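You operate a simulated robot arm through the tools that you are given. There is no shell and no other tool. Be economical: measure what you need, move in short steps, check, and stop when the job is done.

The job below is to be done with a simulated robot arm. You get a single attempt, and the scene is never put back.

## Task
Put things in order on the grey table. At the end: the brown sleeve stands on top of the white small shell; the grey pipe is in the red tray; the orange block is on the flat box; the clear red-band cup stands where the orange block stood; whatever was shut is shut again. Leave all else as you found it, and nothing knocked over.
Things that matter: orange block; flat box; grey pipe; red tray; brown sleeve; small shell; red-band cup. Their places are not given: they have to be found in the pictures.

The check looks at the end state, three seconds after you hand in, the way a careful person would. Anything else that was tipped, shoved, dropped, spilled or broken makes it a failure.

## Robot
A 7-joint arm with a two-finger parallel gripper, fixed in place. Base frame: the origin is at the foot of the arm, x ahead of it, y to its left, z up; the work surface is at about z = 0. Lengths are in m, angles in degrees, forces in N, time in s.
With the tool pointing down near the work surface it reaches from about 0.22 to 0.58 m from the base axis. Its first joint turns from -66.0 to 66.0 degrees. Payload 2.5 kg.
Tool frame: the origin (TCP) lies between the finger pads and is the grasp point; the fingertips stand 0.023 m ahead of it; z points along the fingers, y is the line along which they close. The gripper opens to 0.094 m. The fingers are 0.038 m wide and 0.01 m thick; the gripper's body (0.054 by 0.096 m) begins 0.039 m behind the TCP.
Orientation is that of the tool frame in the base frame, as a unit quaternion [w, x, y, z]. With the fingers straight down and closing along the base's y, the tool's x points along the base's -x, its y along +y and its z along -z.

## Interface
- The arm moves only by the tool step_arm. Its argument "motion" is a list of rows, each a list of 3 entries, a list of its own where there are three numbers: the opening, from 0 (shut) to 1 (fully open), then the shift along the tool's x, y, z in units of 30 mm (1.0 is 30 mm), then the turn, a rotation vector about the tool's x, y, z in units of 6 degrees (1.0 is 6 degrees). In form: [[fingers, [tx, ty, tz], [ax, ay, az]], ...]. A call has 1 to 12 rows; each row shifts and turns the commanded pose from where the row before left it, along the tool's axes as they then stand. A call with a number of a shift or a turn outside -1 to 1 is refused whole. Each row takes 0.2 s and may step no farther than 0.05 m and 8.6 degrees from the row before; otherwise, or with a gripper value out of range, the whole call is refused. A pose out of reach is approached as far as the arm can. The call stops where the force on the tool passes 40 N (or 10 N more than at its start, if that is more) or the arm is blocked; 0.2 s more then pass. The fingers move at their own pace (about 0.108 m/s each) and stop on an object; they squeeze with about 35 N. The grip force told is the motor's: it shows also when the fingers shut on nothing. Time passes only in rows, and 0.2 s behind the last, so rows that do not move let the fingers close. It gives the time, the measured TCP pose, the force on the tool (base axes), the opening and the grip force at its end, in the units of the frame above (readings bear some noise).
- Cameras (640 x 400 px; columns grow to the right, rows downward): "scene" is fixed at [0.1261, -0.4167, 0.5355]; the picture's right is [0.76, -0.65, 0.00], its down [-0.42, -0.49, -0.76] and it looks along [0.50, 0.58, -0.65] (base axes); focal length 254 px, centre (320, 200). "wrist" rides on the gripper at [-0.039, 0, -0.044] in the tool frame; the picture's right is [0.00, -1.00, 0.00], its down [0.97, 0.00, -0.24] and it looks along [0.24, 0.00, 0.97] (tool axes); focal length 218 px, centre (320, 200).
- camera(camera): a new picture of that camera. No time passes.
- probe_pixels(camera, pixels): there is no depth. For up to 12 entries [column, row, z] of the newest picture of that camera ("zoom" is the newest enlarged one), the place [x, y] in the base frame at which the ray of that pixel passes the height z, good to about 0.003 m. No time passes.
- zoom(camera, box): a new picture of the part [left, top, right, bottom] of that camera's present view, enlarged. No time passes.
- hand_in(): hands the job in; it is judged then, once.

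Keep the steps short. Do not move on a guess: measure, check each grasp and each placing, and mend mistakes. In all there are 80 turns and 46 pictures (those below and enlarged ones count). Leave the gripper open and the arm clear of the work at the hand-in unless told otherwise, and finish with a single line.

The tools are called after ">>>" as a command line: name --argument value ..., lists and objects as JSON in quotes. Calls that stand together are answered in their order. step_arm: Moves the arm, as the interface text tells. Its arguments: {"type":"object","properties":{"motion":{"type":"array","items":{"type":"array"}}},"required":["motion"]} The other tools are called the same way: camera (camera) takes a picture; probe_pixels (camera, pixels) gives the place at which the rays of pixels pass given heights; zoom (camera, box) takes an enlarged picture of a part of a camera's view; hand_in () hands the job in.

At the start:

```text
time_s: 0.0
ee_pos: [0.411, -0.1471, 0.3138]
tool_rot: [0.001, 0.0, 1.0, 0.0]
contact_force: [-0.2, 0.9, -0.5]
grip_width: 0.094
grip_force: 0.1
```

scene: 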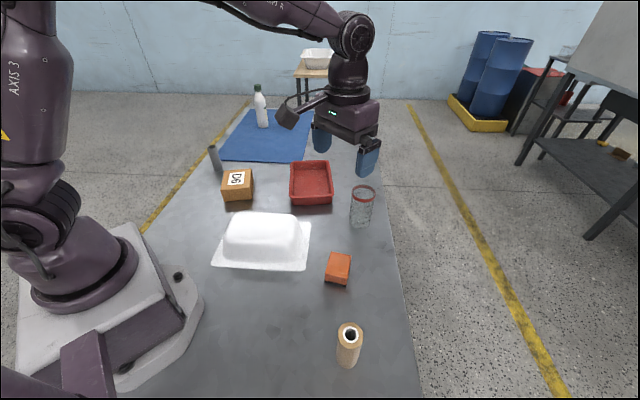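
wrist: 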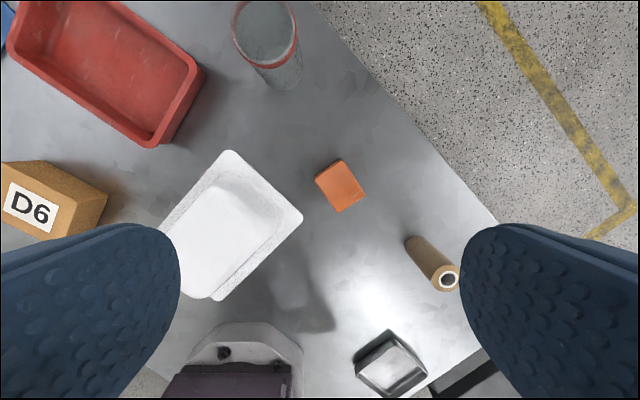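

I'll start by enlarging the pictures to identify the objects: white shell, D6 box, and the small grey thing at wrist (390,365).

>>> zoom --camera "scene" --box '[180, 130, 420, 280]'

>>> zoom --camera "wrist" --box '[150, 130, 510, 400]'

>>> zoom --camera "scene" --box '[160, 240, 420, 400]'

```text
2.67 times, centred on (300, 205) of scene
```

zoom: 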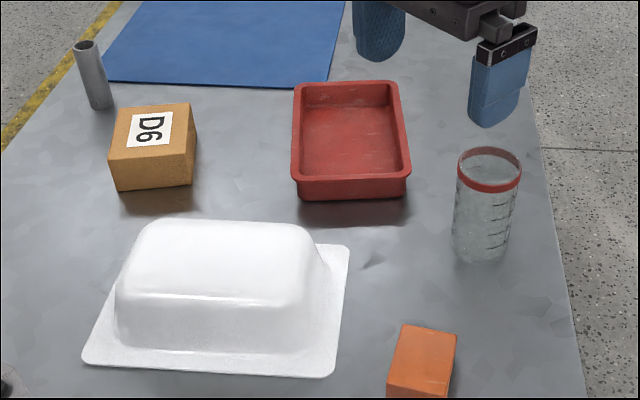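

```text
1.48 times, centred on (330, 265) of wrist
```

zoom: 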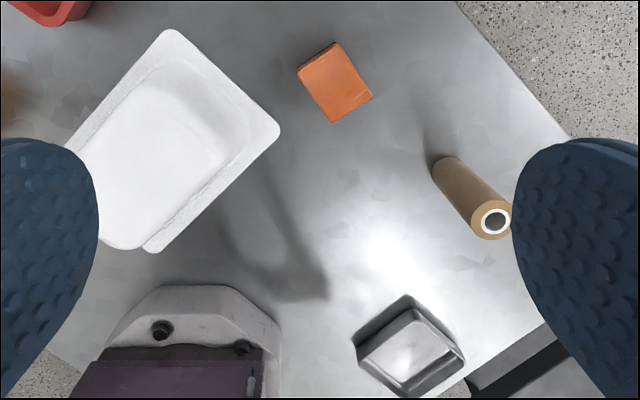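

```text
2.46 times, centred on (290, 320) of scene
```

zoom: 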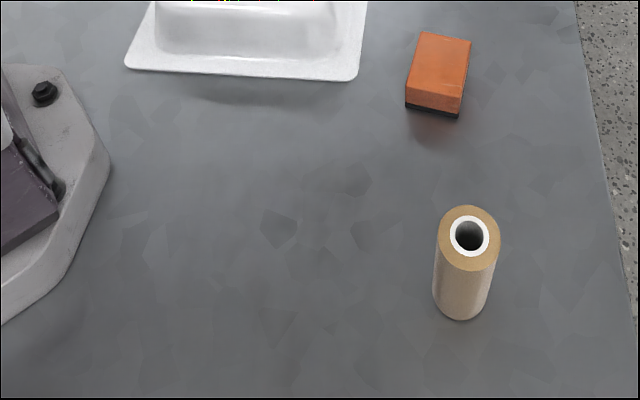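

Sizes needed: probing corners of the shell, D6 box, dish-like thing, and the others.

>>> camera --camera "wrist"

>>> camera --camera "scene"

>>> probe_pixels --camera "wrist" --pixels '[[228, 152, 0], [301, 218, 0], [215, 299, 0], [355, 360, 0], [392, 330, 0], [428, 376, 0.03], [385, 398, 0], [340, 185, 0.03], [409, 240, 0], [447, 279, 0.08], [285, 85, 0], [150, 145, 0]]'

>>> probe_pixels --camera "scene" --pixels '[[213, 265, 0], [305, 270, 0], [311, 222, 0], [236, 212, 0.06], [295, 216, 0.06], [225, 200, 0], [252, 198, 0], [218, 173, 0], [291, 205, 0], [332, 204, 0], [361, 225, 0], [347, 365, 0]]'

```text
40 pictures are left
```

wrist: 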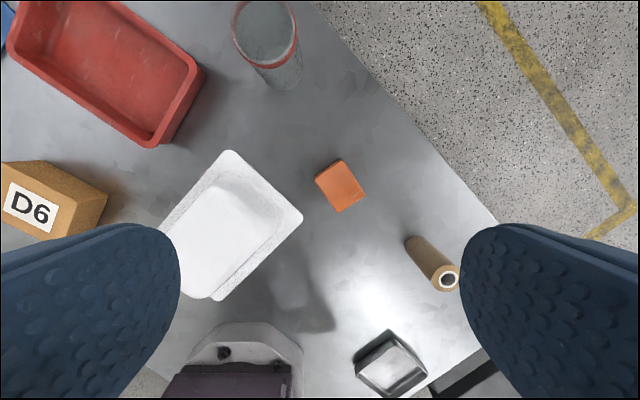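

```text
39 pictures are left
```

scene: 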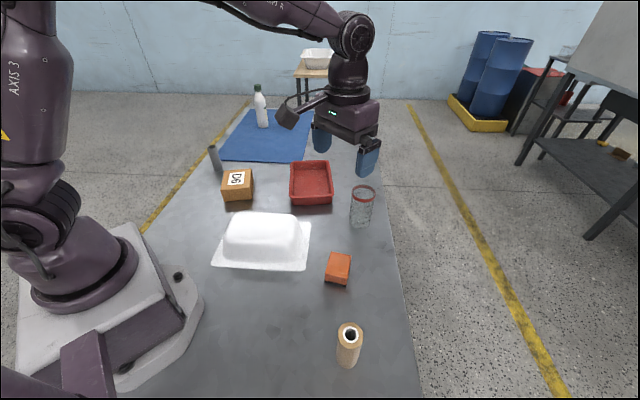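

```text
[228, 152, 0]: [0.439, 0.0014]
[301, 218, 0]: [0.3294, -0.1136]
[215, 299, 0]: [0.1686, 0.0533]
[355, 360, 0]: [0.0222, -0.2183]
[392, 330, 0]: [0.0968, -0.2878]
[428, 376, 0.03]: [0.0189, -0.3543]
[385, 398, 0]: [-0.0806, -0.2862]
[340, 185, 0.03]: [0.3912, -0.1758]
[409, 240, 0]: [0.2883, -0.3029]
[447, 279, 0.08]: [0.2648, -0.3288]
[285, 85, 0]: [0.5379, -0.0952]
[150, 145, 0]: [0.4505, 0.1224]
```

```text
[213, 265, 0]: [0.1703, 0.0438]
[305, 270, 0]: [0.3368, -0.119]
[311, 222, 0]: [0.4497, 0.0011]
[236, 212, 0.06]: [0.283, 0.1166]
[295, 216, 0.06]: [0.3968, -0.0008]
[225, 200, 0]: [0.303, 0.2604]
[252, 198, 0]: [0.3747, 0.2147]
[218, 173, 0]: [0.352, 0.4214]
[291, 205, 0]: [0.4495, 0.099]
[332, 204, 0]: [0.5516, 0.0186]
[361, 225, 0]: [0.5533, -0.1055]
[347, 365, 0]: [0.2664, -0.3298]
```

The white shell is about 0.23 x 0.17 m, and the D6 box about 0.08 m. I'll move the empty gripper at this height along +y (8 x 30 mm) to look at the shell, D6 box, tray and pipe from above.

>>> step_arm --motion '[[1, [0, 1, 0], [0, 0, 0]], [1, [0, 1, 0], [0, 0, 0]], [1, [0, 1, 0], [0, 0, 0]], [1, [0, 1, 0], [0, 0, 0]], [1, [0, 1, 0], [0, 0, 0]], [1, [0, 1, 0], [0, 0, 0]], [1, [0, 1, 0], [0, 0, 0]], [1, [0, 1, 0], [0, 0, 0]], [1, [0, 1, 0], [0, 0, 0]]]'

>>> camera --camera "wrist"

```text
time_s: 2.0
ee_pos: [0.4095, 0.1228, 0.3132]
tool_rot: [0.0, 0.0, 1.0, 0.0]
contact_force: [-0.1, -0.5, 0.0]
grip_width: 0.0939
grip_force: 0.0
```

```text
38 pictures are left
```

wrist: 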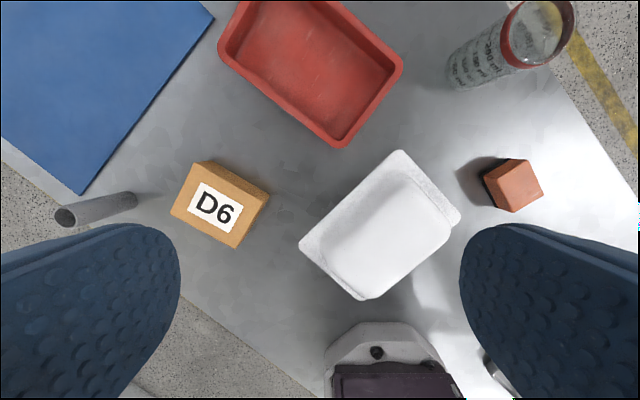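

D6 is a flat cardboard box and the only box-like candidate. I'll zoom to measure the box and pipe, then the block and cup.

>>> zoom --camera "wrist" --box '[40, 140, 300, 300]'

>>> probe_pixels --camera "wrist" --pixels '[[136, 194, 0], [136, 208, 0], [65, 217, 0.08], [65, 217, 0.1], [65, 217, 0.12], [269, 194, 0], [205, 161, 0], [172, 211, 0.05], [234, 248, 0.05], [195, 165, 0.05], [262, 198, 0.05]]'

>>> zoom --camera "scene" --box '[190, 130, 270, 210]'

```text
2.46 times, centred on (170, 220) of wrist
```

zoom: 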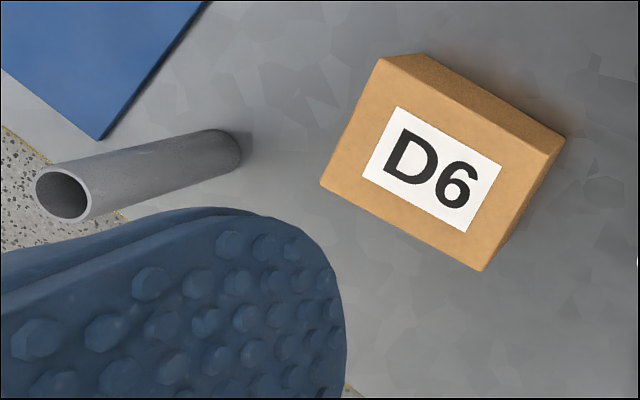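

```text
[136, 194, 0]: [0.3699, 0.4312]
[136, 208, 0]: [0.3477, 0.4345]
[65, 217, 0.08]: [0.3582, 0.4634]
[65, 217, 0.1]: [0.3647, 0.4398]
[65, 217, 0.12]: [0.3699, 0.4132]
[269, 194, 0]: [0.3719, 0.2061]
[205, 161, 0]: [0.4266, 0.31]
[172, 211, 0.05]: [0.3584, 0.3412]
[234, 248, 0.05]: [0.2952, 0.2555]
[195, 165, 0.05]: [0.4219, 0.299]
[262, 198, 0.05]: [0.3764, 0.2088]
```

```text
5.00 times, centred on (230, 170) of scene
```

zoom: 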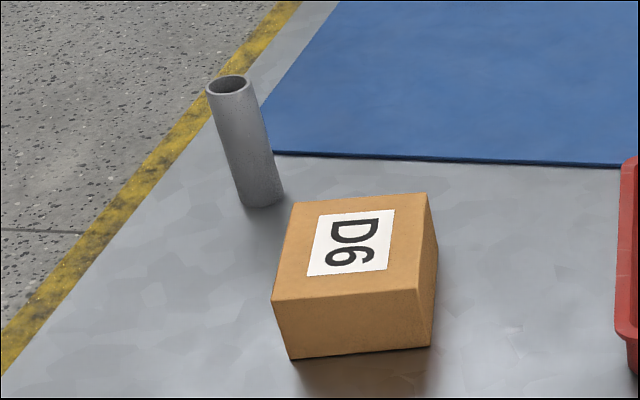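

Pipe stands at about (0.36, 0.435), top around z=0.10; box top about 0.05. Next I go back above the orange block to measure its position and angle up close.

>>> step_arm --motion '[[1, [0, -1, 0], [0, 0, 0]], [1, [0, -1, 0], [0, 0, 0]], [1, [0, -1, 0], [0, 0, 0]], [1, [0, -1, 0.3], [0, 0, 0]], [1, [0, -1, 0.4], [0, 0, 0]], [1, [0, -1, 0.5], [0, 0, 0]], [1, [0, -1, 0.5], [0, 0, 0]], [1, [0, -1, 0.6], [0, 0, 0]], [1, [0, -1, 0.7], [0, 0, 0]], [1, [0, -1, 0], [0, 0, 0]]]'

>>> camera --camera "wrist"

>>> zoom --camera "scene" --box '[290, 170, 410, 300]'

```text
time_s: 4.2
ee_pos: [0.4097, -0.1766, 0.2232]
tool_rot: [0.0, 0.0, 1.0, 0.0]
contact_force: [0.3, 0.3, 0.0]
grip_width: 0.0939
grip_force: 0.0
```

```text
35 pictures are left
```

wrist: 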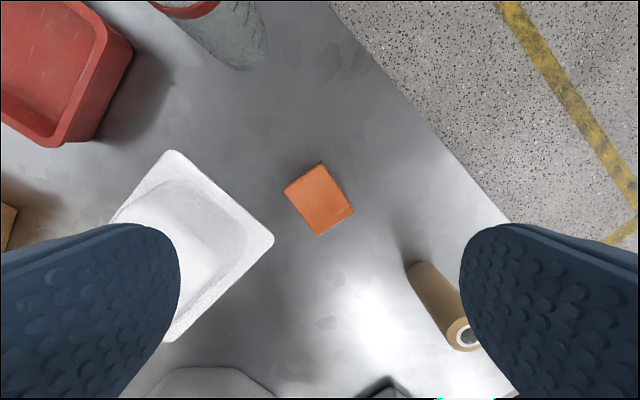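

```text
3.08 times, centred on (350, 235) of scene
```

zoom: 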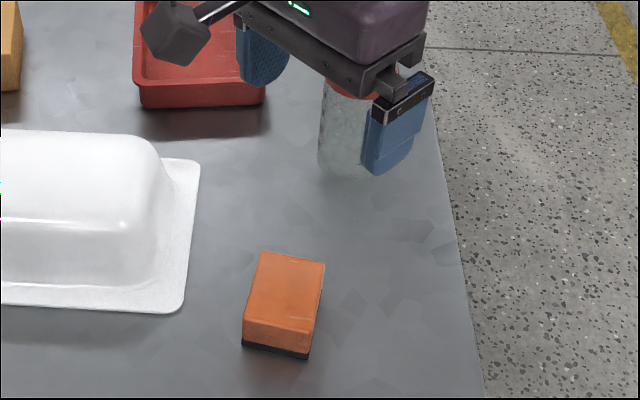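

>>> zoom --camera "wrist" --box '[270, 150, 370, 250]'

>>> probe_pixels --camera "wrist" --pixels '[[284, 190, 0.03], [321, 163, 0.03], [354, 211, 0.03], [318, 236, 0.03], [284, 190, 0.02], [318, 236, 0.02]]'

>>> probe_pixels --camera "zoom" --pixels '[[320, 200, 0.03]]'

```text
4.00 times, centred on (320, 200) of wrist
```

zoom: 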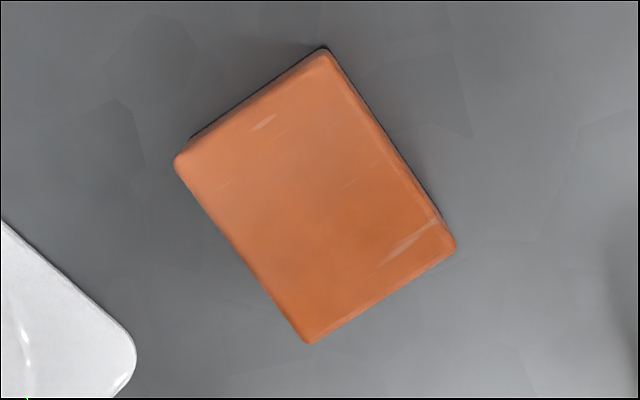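

```text
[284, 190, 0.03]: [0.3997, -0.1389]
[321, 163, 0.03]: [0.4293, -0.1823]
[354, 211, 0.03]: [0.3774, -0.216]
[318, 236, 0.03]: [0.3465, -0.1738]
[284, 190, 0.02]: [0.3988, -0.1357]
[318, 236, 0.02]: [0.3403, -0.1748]
```

```text
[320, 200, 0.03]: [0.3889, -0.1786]
```

Cross-checking the block's height from the scene camera (top corners at scene (325,275), (347,278), (331,252), (352,255); bottom front (324,282), (346,286)).

>>> probe_pixels --camera "scene" --pixels '[[325, 274.6, 0.03], [347.4, 277.9, 0.03], [330.5, 251.9, 0.03], [351.6, 255.1, 0.03], [324.4, 282.1, 0], [346.1, 286.3, 0], [325, 274.6, 0.025], [347.4, 277.9, 0.025], [330.5, 251.9, 0.025], [351.6, 255.1, 0.025]]'

```text
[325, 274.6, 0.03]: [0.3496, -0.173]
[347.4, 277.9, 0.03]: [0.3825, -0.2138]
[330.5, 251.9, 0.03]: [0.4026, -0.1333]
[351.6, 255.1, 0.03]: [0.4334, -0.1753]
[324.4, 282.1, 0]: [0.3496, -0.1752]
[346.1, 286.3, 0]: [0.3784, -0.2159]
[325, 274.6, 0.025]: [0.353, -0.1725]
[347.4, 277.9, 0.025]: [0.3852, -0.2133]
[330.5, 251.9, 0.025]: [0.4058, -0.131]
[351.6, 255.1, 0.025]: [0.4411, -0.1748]
```

Block: centre (0.389,-0.177), 0.052 x 0.062, height about 0.03, long side at 33°. Now the box top height, same way from the scene picture.

>>> probe_pixels --camera "scene" --pixels '[[224.6, 170.4, 0.05], [251.4, 168.6, 0.05], [220.6, 189.2, 0.05], [249.6, 187.8, 0.05], [224.2, 201.8, 0], [252.6, 199, 0], [224.6, 170.4, 0.06], [251.4, 168.6, 0.06], [220.6, 189.2, 0.06], [249.6, 187.8, 0.06]]'

>>> step_arm --motion '[[1, [0, 0, 0], [0, 0, -1]], [1, [0, 0, 0], [0, 0, -1]], [1, [0, 0, 0], [0, 0, -1]], [1, [0, 0, 0], [0, 0, -1]], [1, [0, 0, 0], [0, 0, -1]], [1, [0, 0, 0], [0, 0, -0.6]]]'

```text
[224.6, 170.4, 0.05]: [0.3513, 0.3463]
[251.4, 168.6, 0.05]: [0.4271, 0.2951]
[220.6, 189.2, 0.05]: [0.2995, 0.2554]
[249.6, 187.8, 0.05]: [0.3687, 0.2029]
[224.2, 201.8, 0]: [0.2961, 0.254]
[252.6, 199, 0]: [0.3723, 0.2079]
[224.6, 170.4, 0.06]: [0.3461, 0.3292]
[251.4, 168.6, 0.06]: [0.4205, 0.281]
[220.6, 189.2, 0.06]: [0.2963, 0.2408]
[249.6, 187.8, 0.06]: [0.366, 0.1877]
```

```text
time_s: 5.6
ee_pos: [0.4105, -0.1768, 0.2227]
tool_rot: [-0.001, -0.289, 0.957, 0.0]
contact_force: [0.6, 0.7, -0.7]
grip_width: 0.0941
grip_force: 0.2
```

Box top z≈0.05, centre (0.363,0.275). The tool's y now lies along the block's short side; I shift 21 mm back over the block centre and descend to z≈0.09, then look.

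>>> step_arm --motion '[[1, [0.6, 0.4, 0], [0, 0, 0]], [1, [0, 0, 1], [0, 0, 0]], [1, [0, 0, 1], [0, 0, 0]], [1, [0, 0, 1], [0, 0, 0]], [1, [0, 0, 1], [0, 0, 0]], [1, [0, 0, 0.5], [0, 0, 0]]]'

>>> camera --camera "wrist"

```text
time_s: 7.0
ee_pos: [0.3889, -0.176, 0.0882]
tool_rot: [0.0, -0.289, 0.957, 0.0]
contact_force: [-0.3, 0.1, -0.4]
grip_width: 0.0943
grip_force: 0.1
```

```text
32 pictures are left
```

wrist: 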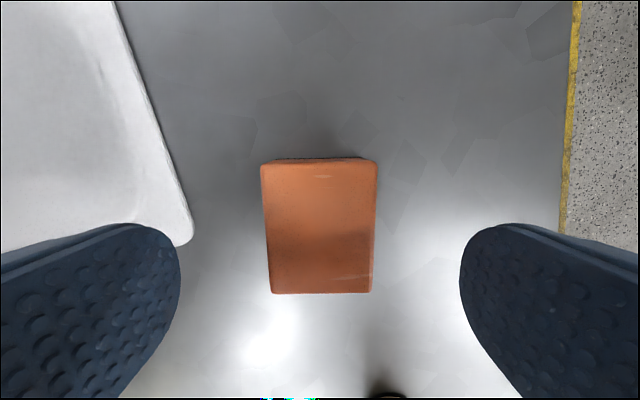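

The block is centred between the fingers and square to them; the shell rim is about 2 cm clear of the left finger. I narrow to 0.8, descend 61 mm (fingertips ~4 mm above the table), and close.

>>> step_arm --motion '[[0.8, [0, 0, 1], [0, 0, 0]], [0.8, [0, 0, 0.6], [0, 0, 0]], [0.8, [0, 0, 0.4], [0, 0, 0]], [0.8, [0, 0, 0], [0, 0, 0]], [0, [0, 0, 0], [0, 0, 0]], [0, [0, 0, 0], [0, 0, 0]], [0, [0, 0, 0], [0, 0, 0]]]'

```text
time_s: 8.6
ee_pos: [0.3884, -0.1758, 0.0282]
tool_rot: [-0.001, -0.288, 0.958, 0.0]
contact_force: [0.2, 0.0, -0.1]
grip_width: 0.0517
grip_force: 35.1
```

Gripped at 51.7 mm. I lift straight up 0.18 m and check.

>>> step_arm --motion '[[0, [0, 0, -0.5], [0, 0, 0]], [0, [0, 0, -1], [0, 0, 0]], [0, [0, 0, -1], [0, 0, 0]], [0, [0, 0, -1], [0, 0, 0]], [0, [0, 0, -1], [0, 0, 0]], [0, [0, 0, -1], [0, 0, 0]], [0, [0, 0, -0.5], [0, 0, 0]]]'

>>> camera --camera "wrist"

```text
time_s: 10.2
ee_pos: [0.3882, -0.1764, 0.2068]
tool_rot: [-0.001, -0.289, 0.957, 0.0]
contact_force: [0.5, 0.0, -1.6]
grip_width: 0.0516
grip_force: 35.1
```

```text
31 pictures are left
```

wrist: 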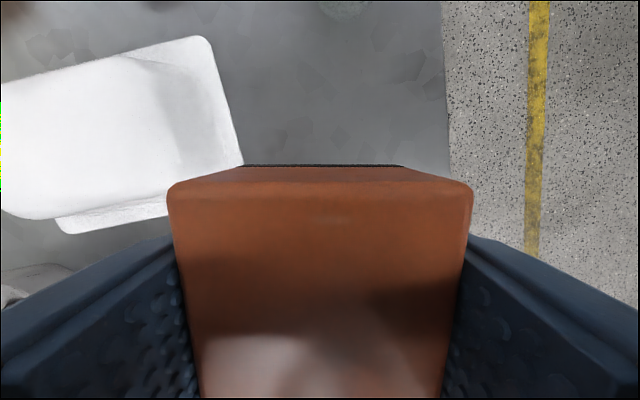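

Block is held securely. Now carry it at z≈0.2 towards the box at (0.363,0.275), 12 steps along (-0.586, +0.998).

>>> step_arm --motion '[[0, [-0.586, 0.998, 0], [0, 0, 0]], [0, [-0.586, 0.998, 0], [0, 0, 0]], [0, [-0.586, 0.998, 0], [0, 0, 0]], [0, [-0.586, 0.998, 0], [0, 0, 0]], [0, [-0.586, 0.998, 0], [0, 0, 0]], [0, [-0.586, 0.998, 0], [0, 0, 0]], [0, [-0.586, 0.998, 0], [0, 0, 0]], [0, [-0.586, 0.998, 0], [0, 0, 0]], [0, [-0.586, 0.998, 0], [0, 0, 0]], [0, [-0.586, 0.998, 0], [0, 0, 0]], [0, [-0.586, 0.998, 0], [0, 0, 0]], [0, [-0.586, 0.998, 0], [0, 0, 0]]]'

>>> step_arm --motion '[[0, [-0.586, 0.998, 0], [0, 0, 0]], [0, [0, 0, 0], [0, 0, -1]], [0, [0, 0, 0], [0, 0, -1]], [0, [0, 0, 0], [0, 0, -1]], [0, [0, 0, 0], [0, 0, -0.4]], [0, [0, 0, 0], [0, 0, 0]]]'

>>> camera --camera "wrist"

>>> camera --camera "scene"

```text
time_s: 12.8
ee_pos: [0.3661, 0.2416, 0.2075]
tool_rot: [0.001, -0.289, 0.957, -0.001]
contact_force: [-0.3, 0.5, -1.2]
grip_width: 0.0515
grip_force: 35.2
```

```text
time_s: 14.2
ee_pos: [0.3642, 0.2741, 0.2083]
tool_rot: [0.0, -0.454, 0.891, 0.0]
contact_force: [-0.2, 0.0, -0.1]
grip_width: 0.0518
grip_force: 35.2
```

```text
30 pictures are left
```

wrist: 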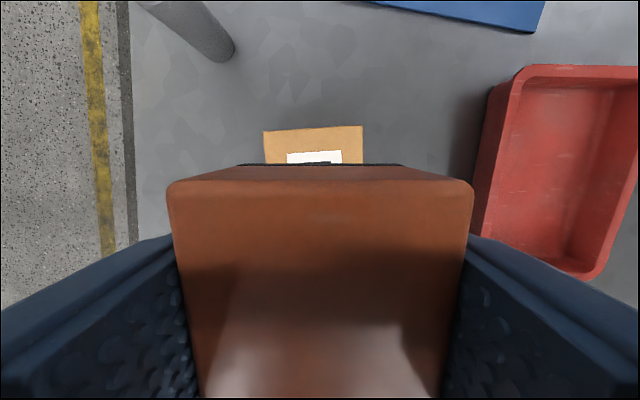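

```text
29 pictures are left
```

scene: 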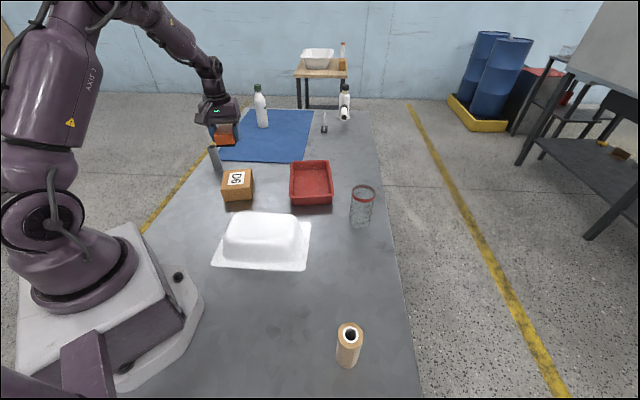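

The box's far edge shows at wrist (263..363, 128). I check it against the expected spot before lowering.

>>> probe_pixels --camera "wrist" --pixels '[[263, 131, 0.05], [363, 126, 0.05]]'

```text
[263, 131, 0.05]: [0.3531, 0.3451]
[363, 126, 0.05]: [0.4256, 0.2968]
```

Matches: box centre ≈ (0.36,0.277). I lower to just above the box top (TCP ≈ 0.084).

>>> step_arm --motion '[[0, [0, 0.13, 1], [0, 0, 0]], [0, [0, 0, 1], [0, 0, 0]], [0, [0, 0, 1], [0, 0, 0]], [0, [0, 0, 0.6], [0, 0, 0]], [0, [0, 0, 0.4], [0, 0, 0]], [0, [0, 0, 0.14], [0, 0, 0]]]'

>>> zoom --camera "scene" --box '[190, 130, 290, 210]'

```text
time_s: 15.6
ee_pos: [0.359, 0.2754, 0.0847]
tool_rot: [0.0, -0.454, 0.891, 0.0]
contact_force: [-0.4, -0.7, -2.3]
grip_width: 0.0517
grip_force: 34.4
```

```text
5.00 times, centred on (240, 170) of scene
```

zoom: 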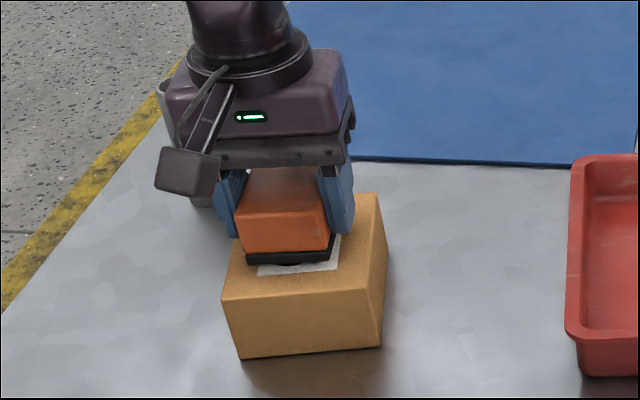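

The block hovers a few mm above the box, centred across it. Lowering in 2 mm steps.

>>> step_arm --motion '[[0, [0, 0, 0.07], [0, 0, 0]], [0, [0, 0, 0.07], [0, 0, 0]], [0, [0, 0, 0.07], [0, 0, 0]], [0, [0, 0, 0], [0, 0, 0]]]'

```text
time_s: 16.6
ee_pos: [0.3603, 0.2774, 0.0776]
tool_rot: [0.0, -0.454, 0.891, 0.0]
contact_force: [-1.1, -0.5, 1.9]
grip_width: 0.0514
grip_force: 35.0
```

>>> step_arm --motion '[[0, [0, 0, 0.04], [0, 0, 0]], [0, [0, 0, 0.04], [0, 0, 0]], [0, [0, 0, 0], [0, 0, 0]]]'

>>> zoom --camera "scene" --box '[190, 130, 290, 210]'

```text
time_s: 17.4
ee_pos: [0.3609, 0.2769, 0.0765]
tool_rot: [0.001, -0.454, 0.891, 0.0]
contact_force: [-5.9, -1.7, 29.3]
grip_width: 0.0517
grip_force: 35.1
```

```text
5.00 times, centred on (240, 170) of scene
```

zoom: 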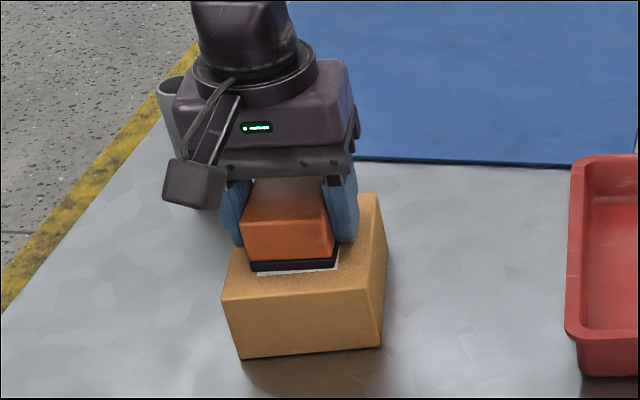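

Contact (29 N up): the block rests on the box. Ease 1 mm up, open, and go straight up.

>>> step_arm --motion '[[0, [0, 0, -0.04], [0, 0, 0]], [0.8, [0, 0, 0], [0, 0, 0]], [0.8, [0, 0, 0], [0, 0, 0]], [0.8, [0, 0, -0.3], [0, 0, 0]], [0.8, [0, 0, -1], [0, 0, 0]], [0.8, [0, 0, -1], [0, 0, 0]], [0.8, [0, 0, -1], [0, 0, 0]], [0.8, [0, 0, -1], [0, 0, 0]], [0.8, [0, 0, -1], [0, 0, 0]]]'

>>> camera --camera "wrist"

```text
time_s: 19.4
ee_pos: [0.36, 0.2754, 0.235]
tool_rot: [0.0, -0.454, 0.891, 0.0]
contact_force: [-0.3, 0.8, -0.3]
grip_width: 0.0755
grip_force: 0.0
```

```text
26 pictures are left
```

wrist: 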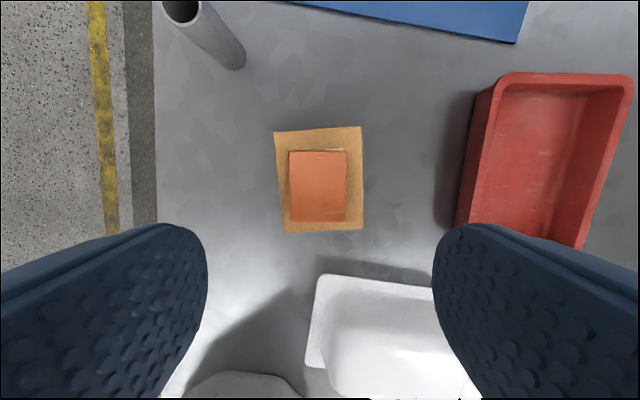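

The block sits centred on the box. Next the pipe: zooming to measure base and rim.

>>> zoom --camera "wrist" --box '[140, 0, 268, 80]'

```text
5.00 times, centred on (204, 40) of wrist
```

zoom: 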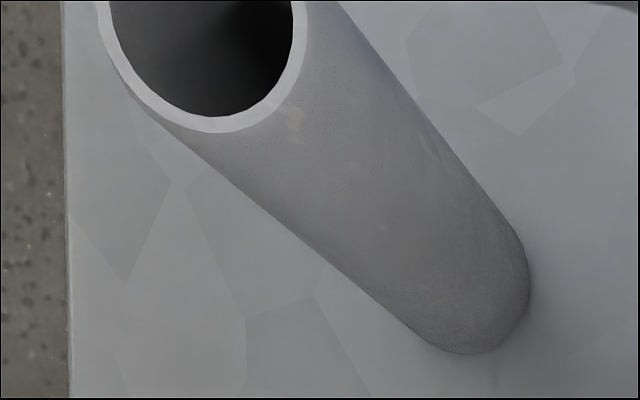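

>>> probe_pixels --camera "wrist" --pixels '[[233.6, 58, 0], [180, 6, 0.08], [180, 6, 0.09], [180, 6, 0.1], [180, 6, 0.11], [182, 26.4, 0.1]]'

>>> probe_pixels --camera "scene" --pixels '[[211.8, 146.6, 0.08], [211.8, 146.6, 0.09], [211.8, 146.6, 0.1], [211.8, 146.6, 0.11], [211.8, 146.6, 0.12], [219, 169, 0]]'

```text
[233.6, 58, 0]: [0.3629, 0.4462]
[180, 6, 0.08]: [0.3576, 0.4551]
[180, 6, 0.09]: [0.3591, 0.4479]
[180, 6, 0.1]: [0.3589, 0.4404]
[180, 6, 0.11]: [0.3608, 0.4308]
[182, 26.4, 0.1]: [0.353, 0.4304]
```

```text
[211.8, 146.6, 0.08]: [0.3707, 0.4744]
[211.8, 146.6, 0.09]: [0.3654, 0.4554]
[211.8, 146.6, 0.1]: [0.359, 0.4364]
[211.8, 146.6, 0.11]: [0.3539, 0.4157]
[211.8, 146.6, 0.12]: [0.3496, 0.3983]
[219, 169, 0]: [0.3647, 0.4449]
```

Pipe: centre (0.360,0.440), height ≈0.10. I move over it at the present height, fully open, and check.

>>> step_arm --motion '[[1, [-0.89, 0.647, 0], [0, 0, 0]], [1, [-0.89, 0.647, 0], [0, 0, 0]], [1, [-0.89, 0.647, 0], [0, 0, 0]], [1, [-0.89, 0.647, 0], [0, 0, 0]], [1, [-0.89, 0.647, 0], [0, 0, 0]], [1, [0, 0, 1], [0, 0, 0]], [1, [0, 0, 0.5], [0, 0, 0]], [1, [0, 0, 0], [0, 0, 0]]]'

>>> camera --camera "wrist"

```text
time_s: 21.2
ee_pos: [0.3593, 0.4421, 0.1904]
tool_rot: [-0.001, -0.454, 0.891, 0.0]
contact_force: [0.3, -0.5, -0.6]
grip_width: 0.0942
grip_force: 0.0
```

```text
24 pictures are left
```

wrist: 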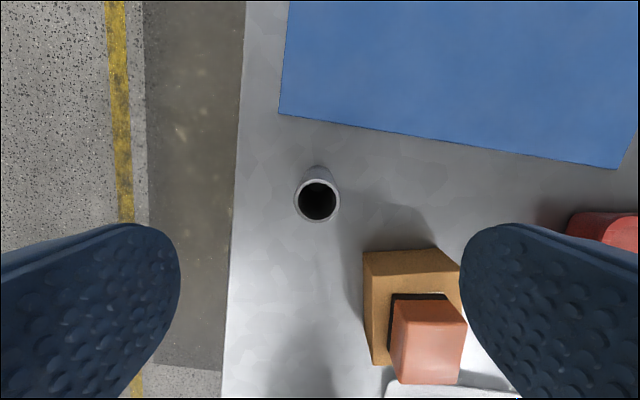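

>>> probe_pixels --camera "wrist" --pixels '[[317, 200, 0.1], [296, 200, 0.1], [339, 200, 0.1], [317, 222, 0.1]]'

```text
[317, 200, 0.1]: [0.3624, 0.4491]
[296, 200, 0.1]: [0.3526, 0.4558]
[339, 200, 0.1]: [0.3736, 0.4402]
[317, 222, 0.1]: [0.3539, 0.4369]
```

Rim centre ≈ (0.362,0.448). I shift 5 mm forward, descend to TCP z≈0.078, then close.

>>> step_arm --motion '[[1, [-0.17, 0, 0], [0, 0, 0]], [1, [0, 0, 1], [0, 0, 0]], [1, [0, 0, 1], [0, 0, 0]], [1, [0, 0, 1], [0, 0, 0]], [1, [0, 0, 0.75], [0, 0, 0]], [1, [0, 0, 0], [0, 0, 0]]]'

>>> step_arm --motion '[[0.5, [0, 0, 0], [0, 0, 0]], [0.4, [0, 0, 0], [0, 0, 0]], [0, [0, 0, 0], [0, 0, 0]], [0, [0, 0, 0], [0, 0, 0]], [0, [0, 0, 0], [0, 0, 0]]]'

```text
time_s: 22.6
ee_pos: [0.3622, 0.4449, 0.0778]
tool_rot: [0.0, -0.454, 0.891, -0.001]
contact_force: [0.1, 0.0, -0.1]
grip_width: 0.094
grip_force: 0.2
```

```text
time_s: 23.8
ee_pos: [0.3611, 0.4441, 0.0795]
tool_rot: [-0.001, -0.454, 0.891, 0.001]
contact_force: [0.4, 0.2, -0.2]
grip_width: 0.0304
grip_force: 35.3
```

Gripped at 30 mm. Lift 0.15 m straight up, and take a scene picture; I also probe the tray's rim.

>>> step_arm --motion '[[0, [0, 0, -0.4], [0, 0, 0]], [0, [0, 0, -0.8], [0, 0, 0]], [0, [0, 0, -1], [0, 0, 0]], [0, [0, 0, -1], [0, 0, 0]], [0, [0, 0, -1], [0, 0, 0]], [0, [0, 0, -0.8], [0, 0, 0]], [0, [0, 0, 0], [0, 0, 0]]]'

>>> zoom --camera "scene" --box '[180, 60, 380, 240]'

```text
time_s: 25.4
ee_pos: [0.3629, 0.4461, 0.2257]
tool_rot: [0.0, -0.454, 0.891, 0.0]
contact_force: [0.0, 0.1, 0.0]
grip_width: 0.0303
grip_force: 35.1
```

```text
2.22 times, centred on (280, 150) of scene
```

zoom: 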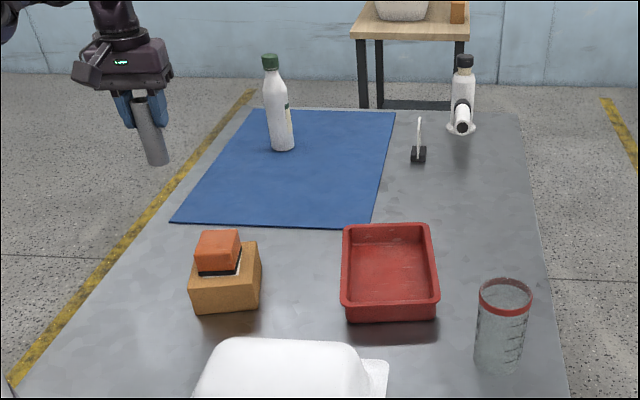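

>>> probe_pixels --camera "zoom" --pixels '[[343, 226, 0.04], [430, 222, 0.04], [341, 303, 0.04], [439, 300, 0.04], [346, 323, 0], [437, 318, 0], [355, 243, 0.005], [422, 241, 0.005], [388, 270, 0.005]]'

```text
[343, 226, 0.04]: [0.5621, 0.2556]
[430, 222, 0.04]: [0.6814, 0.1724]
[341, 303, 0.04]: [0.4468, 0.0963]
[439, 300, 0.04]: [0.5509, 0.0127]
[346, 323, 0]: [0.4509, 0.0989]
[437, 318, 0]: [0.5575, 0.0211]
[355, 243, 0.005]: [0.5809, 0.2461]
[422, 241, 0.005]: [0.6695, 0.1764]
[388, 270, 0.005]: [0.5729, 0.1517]
```

Tray spans (0.447,0.096)–(0.551,0.013)–(0.681,0.172)–(0.562,0.256). I'll stand the pipe at (0.535,0.104), within reach and well away from walls. Carry over at z≈0.226.

>>> step_arm --motion '[[0, [0.4875, -0.945, 0], [0, 0, 0]], [0, [0.4875, -0.945, 0], [0, 0, 0]], [0, [0.4875, -0.945, 0], [0, 0, 0]], [0, [0.4875, -0.945, 0], [0, 0, 0]], [0, [0.4875, -0.945, 0], [0, 0, 0]], [0, [0.4875, -0.945, 0], [0, 0, 0]], [0, [0.4875, -0.945, 0], [0, 0, 0]], [0, [0.4875, -0.945, 0], [0, 0, 0]], [0, [0.4875, -0.945, 0], [0, 0, 0]], [0, [0.4875, -0.945, 0], [0, 0, 0]], [0, [0.4875, -0.945, 0], [0, 0, 0]], [0, [0.4875, -0.945, 0], [0, 0, 0]]]'

>>> step_arm --motion '[[0, [0, 0, 1], [0, 0, 0]], [0, [0, 0, 1], [0, 0, 0]], [0, [0, 0, 1], [0, 0, 0]], [0, [0, 0, 0.9], [0, 0, 0]], [0, [0, 0, 0], [0, 0, 0]]]'

>>> zoom --camera "scene" --box '[240, 110, 400, 240]'

```text
time_s: 28.0
ee_pos: [0.5371, 0.1029, 0.227]
tool_rot: [0.001, -0.454, 0.891, -0.001]
contact_force: [-0.1, -0.2, -0.5]
grip_width: 0.0301
grip_force: 34.6
```

```text
time_s: 29.2
ee_pos: [0.5372, 0.102, 0.1119]
tool_rot: [0.001, -0.454, 0.891, 0.0]
contact_force: [0.7, 0.5, -0.6]
grip_width: 0.0302
grip_force: 35.4
```

```text
3.08 times, centred on (320, 175) of scene
```

zoom: 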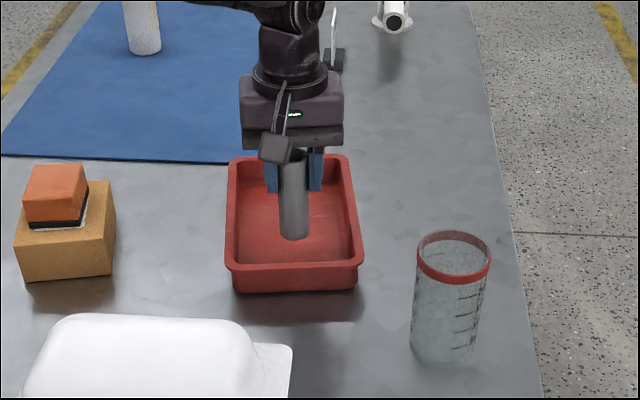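

The pipe is inside the tray walls, bottom ~3 cm up. Lowering 22 mm, then fine steps.

>>> step_arm --motion '[[0, [0, 0, 0.5], [0, 0, 0]], [0, [0, 0, 0.23], [0, 0, 0]], [0, [0, 0, 0.07], [0, 0, 0]], [0, [0, 0, 0], [0, 0, 0]]]'

>>> step_arm --motion '[[0, [0, 0, 0.05], [0, 0, 0]], [0, [0, 0, 0.04], [0, 0, 0]], [0, [0, 0, 0], [0, 0, 0]]]'

```text
time_s: 30.2
ee_pos: [0.5364, 0.1031, 0.0876]
tool_rot: [0.0, -0.454, 0.891, -0.001]
contact_force: [0.1, 0.2, 0.4]
grip_width: 0.0304
grip_force: 35.4
```

```text
time_s: 31.0
ee_pos: [0.5355, 0.1039, 0.0843]
tool_rot: [0.0, -0.454, 0.891, 0.0]
contact_force: [-0.1, -0.9, -0.6]
grip_width: 0.0305
grip_force: 34.9
```

>>> step_arm --motion '[[0, [0, 0, 0.05], [0, 0, 0]], [0, [0, 0, 0.04], [0, 0, 0]], [0, [0, 0, 0], [0, 0, 0]]]'

```text
time_s: 31.8
ee_pos: [0.5363, 0.1052, 0.0825]
tool_rot: [0.001, -0.454, 0.891, 0.0]
contact_force: [-5.9, 0.7, 17.4]
grip_width: 0.0302
grip_force: 35.1
```

Contact with the tray floor (17 N). Open and withdraw straight up.

>>> step_arm --motion '[[0, [0, 0, -0.02], [0, 0, 0]], [0.5, [0, 0, 0], [0, 0, 0]], [0.7, [0, 0, 0], [0, 0, 0]], [0.8, [0, 0, -0.5], [0, 0, 0]], [0.8, [0, 0, -1], [0, 0, 0]], [0.8, [0, 0, -1], [0, 0, 0]], [0.8, [0, 0, -1], [0, 0, 0]], [0.8, [0, 0, -1], [0, 0, 0]]]'

>>> camera --camera "wrist"

```text
time_s: 33.6
ee_pos: [0.534, 0.1043, 0.219]
tool_rot: [0.0, -0.454, 0.891, 0.0]
contact_force: [-0.5, -0.2, 0.6]
grip_width: 0.0751
grip_force: 0.1
```

```text
21 pictures are left
```

wrist: 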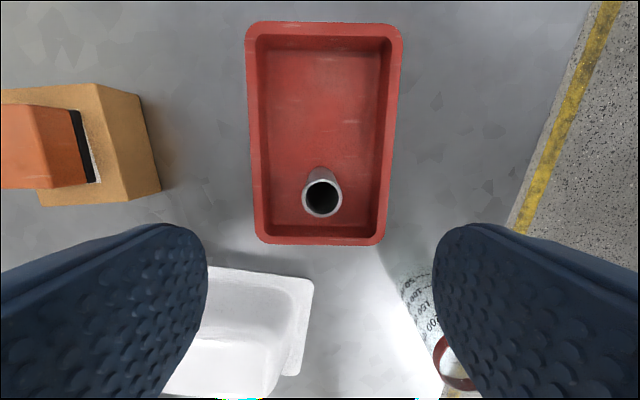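

Pipe stands upright in the tray. Next the cup: move over towards (0.52,-0.08) at z≈0.24 to measure it.

>>> step_arm --motion '[[1, [0, 0, -0.7], [0, 0, 0]], [1, [0.873, -0.538, 0], [0, 0, 0]], [1, [0.873, -0.538, 0], [0, 0, 0]], [1, [0.873, -0.538, 0], [0, 0, 0]], [1, [0.873, -0.538, 0], [0, 0, 0]], [1, [0.873, -0.538, 0], [0, 0, 0]], [1, [0.873, -0.538, 0], [0, 0, 0]], [1, [0, 0, 0], [0, 0, 0]]]'

>>> camera --camera "wrist"

>>> zoom --camera "scene" --box '[310, 160, 410, 240]'

```text
time_s: 35.4
ee_pos: [0.5204, -0.0803, 0.237]
tool_rot: [-0.001, -0.454, 0.891, 0.0]
contact_force: [-0.2, -0.2, 0.5]
grip_width: 0.0937
grip_force: 0.2
```

```text
20 pictures are left
```

wrist: 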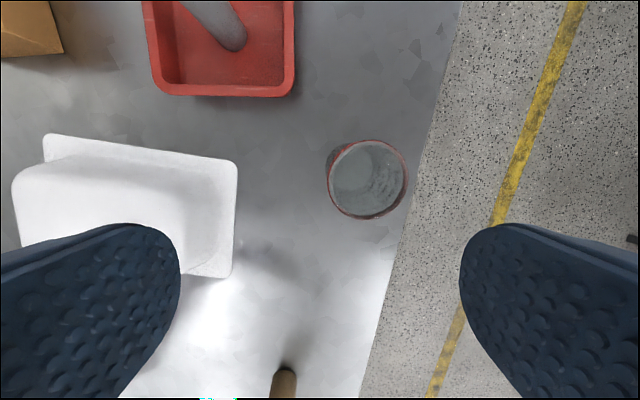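

```text
5.00 times, centred on (360, 200) of scene
```

zoom: 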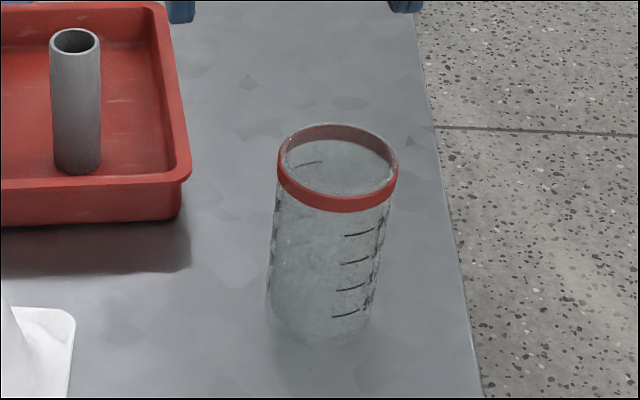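

>>> probe_pixels --camera "wrist" --pixels '[[368, 179, 0.09], [368, 179, 0.1], [368, 179, 0.11], [368, 179, 0.12], [329, 179, 0.1], [407, 179, 0.1]]'

>>> probe_pixels --camera "scene" --pixels '[[363.6, 192, 0.08], [363.6, 192, 0.09], [363.6, 192, 0.1], [363.6, 192, 0.11], [363.6, 192, 0.12], [359.6, 223, 0]]'

```text
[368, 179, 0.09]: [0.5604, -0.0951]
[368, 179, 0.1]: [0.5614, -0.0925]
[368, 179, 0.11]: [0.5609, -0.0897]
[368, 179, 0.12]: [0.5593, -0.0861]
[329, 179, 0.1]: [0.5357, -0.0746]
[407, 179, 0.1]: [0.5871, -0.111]
```

```text
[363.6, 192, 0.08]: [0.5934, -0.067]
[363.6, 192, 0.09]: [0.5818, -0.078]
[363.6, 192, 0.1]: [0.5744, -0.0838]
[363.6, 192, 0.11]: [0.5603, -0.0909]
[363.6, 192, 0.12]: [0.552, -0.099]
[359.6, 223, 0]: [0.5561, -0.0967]
```

Cup: rim ≈ z 0.11, diameter ≈ 62 mm, centre (0.559,-0.092). Move over it and down to z≈0.175 to check centring.

>>> step_arm --motion '[[1, [-0.22, -0.635, 0], [0, 0, 0]], [1, [-0.22, -0.635, 0], [0, 0, 0]], [1, [0, 0, 1], [0, 0, 0]], [1, [0, 0, 1], [0, 0, 0]], [1, [0, 0, 0], [0, 0, 0]]]'

>>> camera --camera "wrist"

```text
time_s: 36.6
ee_pos: [0.5605, -0.0922, 0.1775]
tool_rot: [0.0, -0.454, 0.891, 0.0]
contact_force: [0.0, -0.4, -0.1]
grip_width: 0.094
grip_force: 0.1
```

```text
18 pictures are left
```

wrist: 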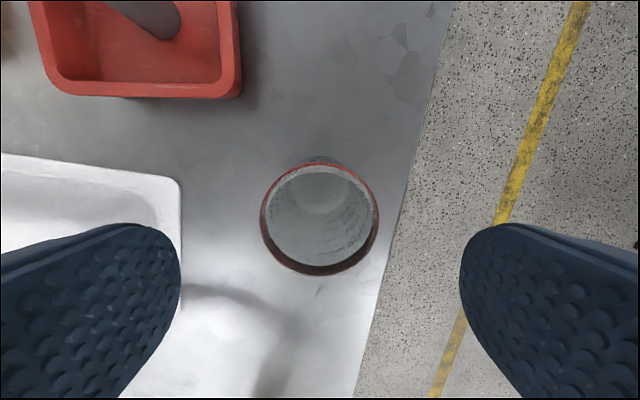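

>>> probe_pixels --camera "wrist" --pixels '[[320, 218, 0.11], [261, 215, 0.11], [379, 215, 0.11], [320, 275, 0.11], [320, 162, 0.11]]'

```text
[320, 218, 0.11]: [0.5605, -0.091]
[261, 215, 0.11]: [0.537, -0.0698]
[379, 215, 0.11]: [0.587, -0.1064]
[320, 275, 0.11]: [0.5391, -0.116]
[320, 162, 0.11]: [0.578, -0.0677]
```

Centred on the cup. Descend to TCP z≈0.078 and close.

>>> step_arm --motion '[[1, [0, 0, 1], [0, 0, 0]], [1, [0, 0, 1], [0, 0, 0]], [1, [0, 0, 0.8], [0, 0, 0]], [1, [0, 0, 0.5], [0, 0, 0]], [1, [0, 0, 0], [0, 0, 0]]]'

>>> step_arm --motion '[[0.8, [0, 0, 0], [0, 0, 0]], [0.7, [0, 0, 0], [0, 0, 0]], [0.4, [0, 0, 0], [0, 0, 0]], [0.4, [0, 0, 0], [0, 0, 0]]]'

```text
time_s: 37.8
ee_pos: [0.5591, -0.0913, 0.0797]
tool_rot: [0.001, -0.454, 0.891, -0.002]
contact_force: [0.4, 0.5, -0.7]
grip_width: 0.0938
grip_force: 0.1
```

```text
time_s: 38.8
ee_pos: [0.5585, -0.0919, 0.0795]
tool_rot: [0.0, -0.454, 0.891, 0.0]
contact_force: [0.4, -0.4, 0.1]
grip_width: 0.0621
grip_force: 35.6
```

Gripped at 62 mm. Lift 90 mm smoothly and check.

>>> step_arm --motion '[[0.3, [0, 0, -0.3], [0, 0, 0]], [0.3, [0, 0, -0.6], [0, 0, 0]], [0.3, [0, 0, -0.9], [0, 0, 0]], [0.3, [0, 0, -0.8], [0, 0, 0]], [0.3, [0, 0, -0.4], [0, 0, 0]], [0.3, [0, 0, 0], [0, 0, 0]]]'

>>> step_arm --motion '[[0.3, [0.467, 0.243, 0], [0, 0, 0]], [0.3, [0.934, 0.486, 0], [0, 0, 0]], [0.3, [0.934, 0.486, 0], [0, 0, 0]], [0.3, [0.934, 0.486, 0], [0, 0, 0]], [0.3, [0.934, 0.486, 0], [0, 0, 0]], [0.3, [0.934, 0.486, 0], [0, 0, 0]], [0.3, [0.467, 0.243, 0], [0, 0, 0]], [0.3, [0, 0, 0], [0, 0, 0]]]'

>>> camera --camera "scene"

```text
time_s: 40.2
ee_pos: [0.5609, -0.0888, 0.1707]
tool_rot: [0.0, -0.454, 0.891, 0.0]
contact_force: [-0.1, 0.3, -0.7]
grip_width: 0.0622
grip_force: 35.0
```

```text
time_s: 42.0
ee_pos: [0.3907, -0.1759, 0.1713]
tool_rot: [0.001, -0.453, 0.891, 0.001]
contact_force: [0.0, 0.6, -0.9]
grip_width: 0.062
grip_force: 34.5
```

```text
17 pictures are left
```

scene: 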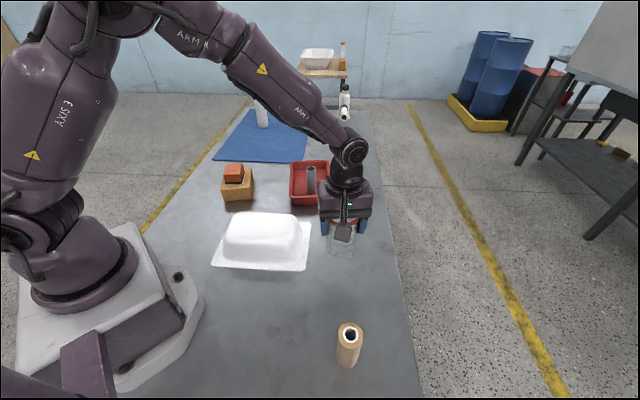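

The cup hangs upright over the block's former place. Lower to a few mm above the table.

>>> step_arm --motion '[[0.3, [0, 0, 0.8], [0, 0, 0]], [0.3, [0, 0, 1], [0, 0, 0]], [0.3, [0, 0, 0.7], [0, 0, 0]], [0.3, [0, 0, 0.4], [0, 0, 0]], [0.3, [0, 0, 0], [0, 0, 0]]]'

>>> step_arm --motion '[[0.3, [0, 0, 0.05], [0, 0, 0]], [0.3, [0, 0, 0.05], [0, 0, 0]], [0.3, [0, 0, 0], [0, 0, 0]]]'

```text
time_s: 43.2
ee_pos: [0.3905, -0.1753, 0.0829]
tool_rot: [0.001, -0.454, 0.891, 0.0]
contact_force: [-0.3, -0.1, -0.8]
grip_width: 0.0617
grip_force: 34.6
```

```text
time_s: 44.0
ee_pos: [0.39, -0.1763, 0.0795]
tool_rot: [-0.001, -0.454, 0.891, 0.0]
contact_force: [0.3, 0.1, -0.5]
grip_width: 0.0617
grip_force: 35.1
```

>>> step_arm --motion '[[0.3, [0, 0, 0.04], [0, 0, 0]], [0.3, [0, 0, 0.03], [0, 0, 0]], [0.3, [0, 0, 0], [0, 0, 0]]]'

```text
time_s: 44.8
ee_pos: [0.3907, -0.1758, 0.0786]
tool_rot: [0.001, -0.454, 0.891, -0.002]
contact_force: [-6.6, 2.2, 25.7]
grip_width: 0.062
grip_force: 34.9
```

Contact (26 N). Ease, open, and withdraw straight up, then look.

>>> step_arm --motion '[[0.3, [0, 0, -0.03], [0, 0, 0]], [0.8, [0, 0, 0], [0, 0, 0]], [1, [0, 0, 0], [0, 0, 0]], [1, [0, 0, 0], [0, 0, 0]], [1, [0, 0, -0.5], [0, 0, 0]], [1, [0, 0, -1], [0, 0, 0]], [1, [0, 0, -1], [0, 0, 0]], [1, [0, 0, -1], [0, 0, 0]], [1, [0, 0, -1], [0, 0, 0]], [1, [0, 0, -1], [0, 0, 0]]]'

>>> camera --camera "wrist"

```text
time_s: 47.0
ee_pos: [0.3914, -0.175, 0.2439]
tool_rot: [0.001, -0.454, 0.891, 0.0]
contact_force: [0.5, 0.1, 0.1]
grip_width: 0.094
grip_force: 0.1
```

```text
16 pictures are left
```

wrist: 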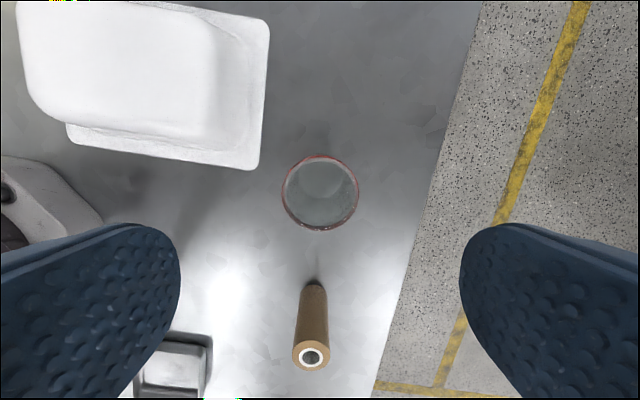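

The cup stands at the block's place. There's a small pale object at wrist (175,370) that I want to identify before deciding which is "the white small shell".

>>> zoom --camera "wrist" --box '[120, 280, 340, 400]'

>>> probe_pixels --camera "wrist" --pixels '[[212, 335, 0], [170, 333, 0], [207, 392, 0], [303, 357, 0.1], [311, 357, 0.09], [311, 357, 0.08], [315, 287, 0]]'

```text
2.91 times, centred on (230, 340) of wrist
```

zoom: 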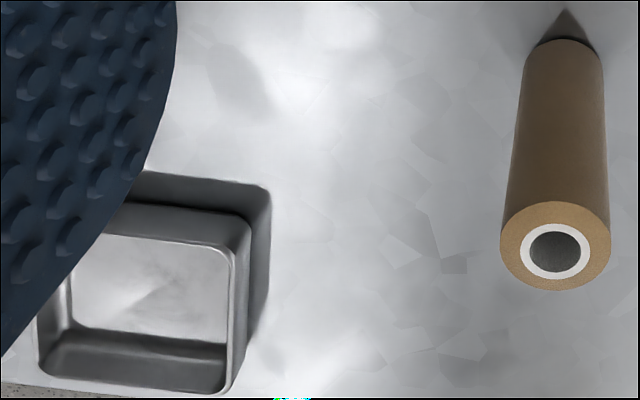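

```text
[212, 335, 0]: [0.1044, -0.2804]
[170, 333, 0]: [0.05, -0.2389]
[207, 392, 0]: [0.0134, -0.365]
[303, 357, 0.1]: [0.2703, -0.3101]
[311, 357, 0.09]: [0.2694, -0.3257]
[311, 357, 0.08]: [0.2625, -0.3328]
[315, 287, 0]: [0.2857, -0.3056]
```

That's a metal bin, so the white domed thing is the shell. Sleeve: centre ≈ (0.276,-0.318), top ≈ 0.10. I move over it at present height and re-measure.

>>> step_arm --motion '[[1, [0.873, 0.043, 0], [0, 0, 0]], [1, [0.873, 0.043, 0], [0, 0, 0]], [1, [0.873, 0.043, 0], [0, 0, 0]], [1, [0.873, 0.043, 0], [0, 0, 0]], [1, [0.873, 0.043, 0], [0, 0, 0]], [1, [0.873, 0.043, 0], [0, 0, 0]], [1, [0.873, 0.043, 0], [0, 0, 0]], [1, [0, 0, 1], [0, 0, 0]], [1, [0, 0, 0.6], [0, 0, 0]], [1, [0, 0, 0], [0, 0, 0]]]'

>>> camera --camera "wrist"

>>> zoom --camera "scene" --box '[200, 190, 400, 380]'

```text
time_s: 49.2
ee_pos: [0.2748, -0.3206, 0.1943]
tool_rot: [0.001, -0.453, 0.891, 0.0]
contact_force: [-0.8, 0.6, 0.1]
grip_width: 0.094
grip_force: 0.1
```

```text
14 pictures are left
```

wrist: 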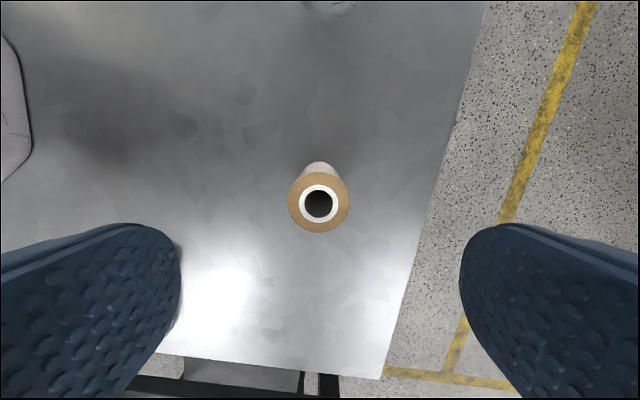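

```text
2.11 times, centred on (300, 285) of scene
```

zoom: 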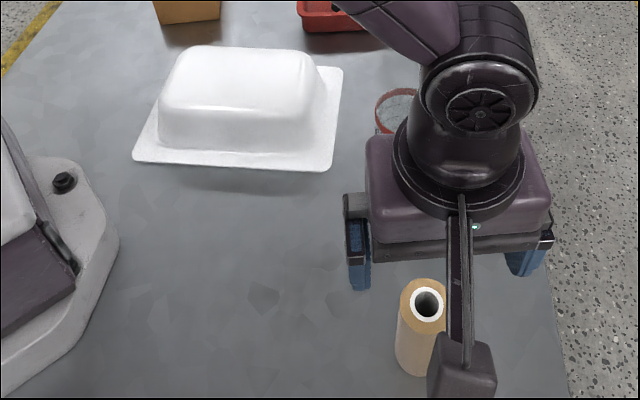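

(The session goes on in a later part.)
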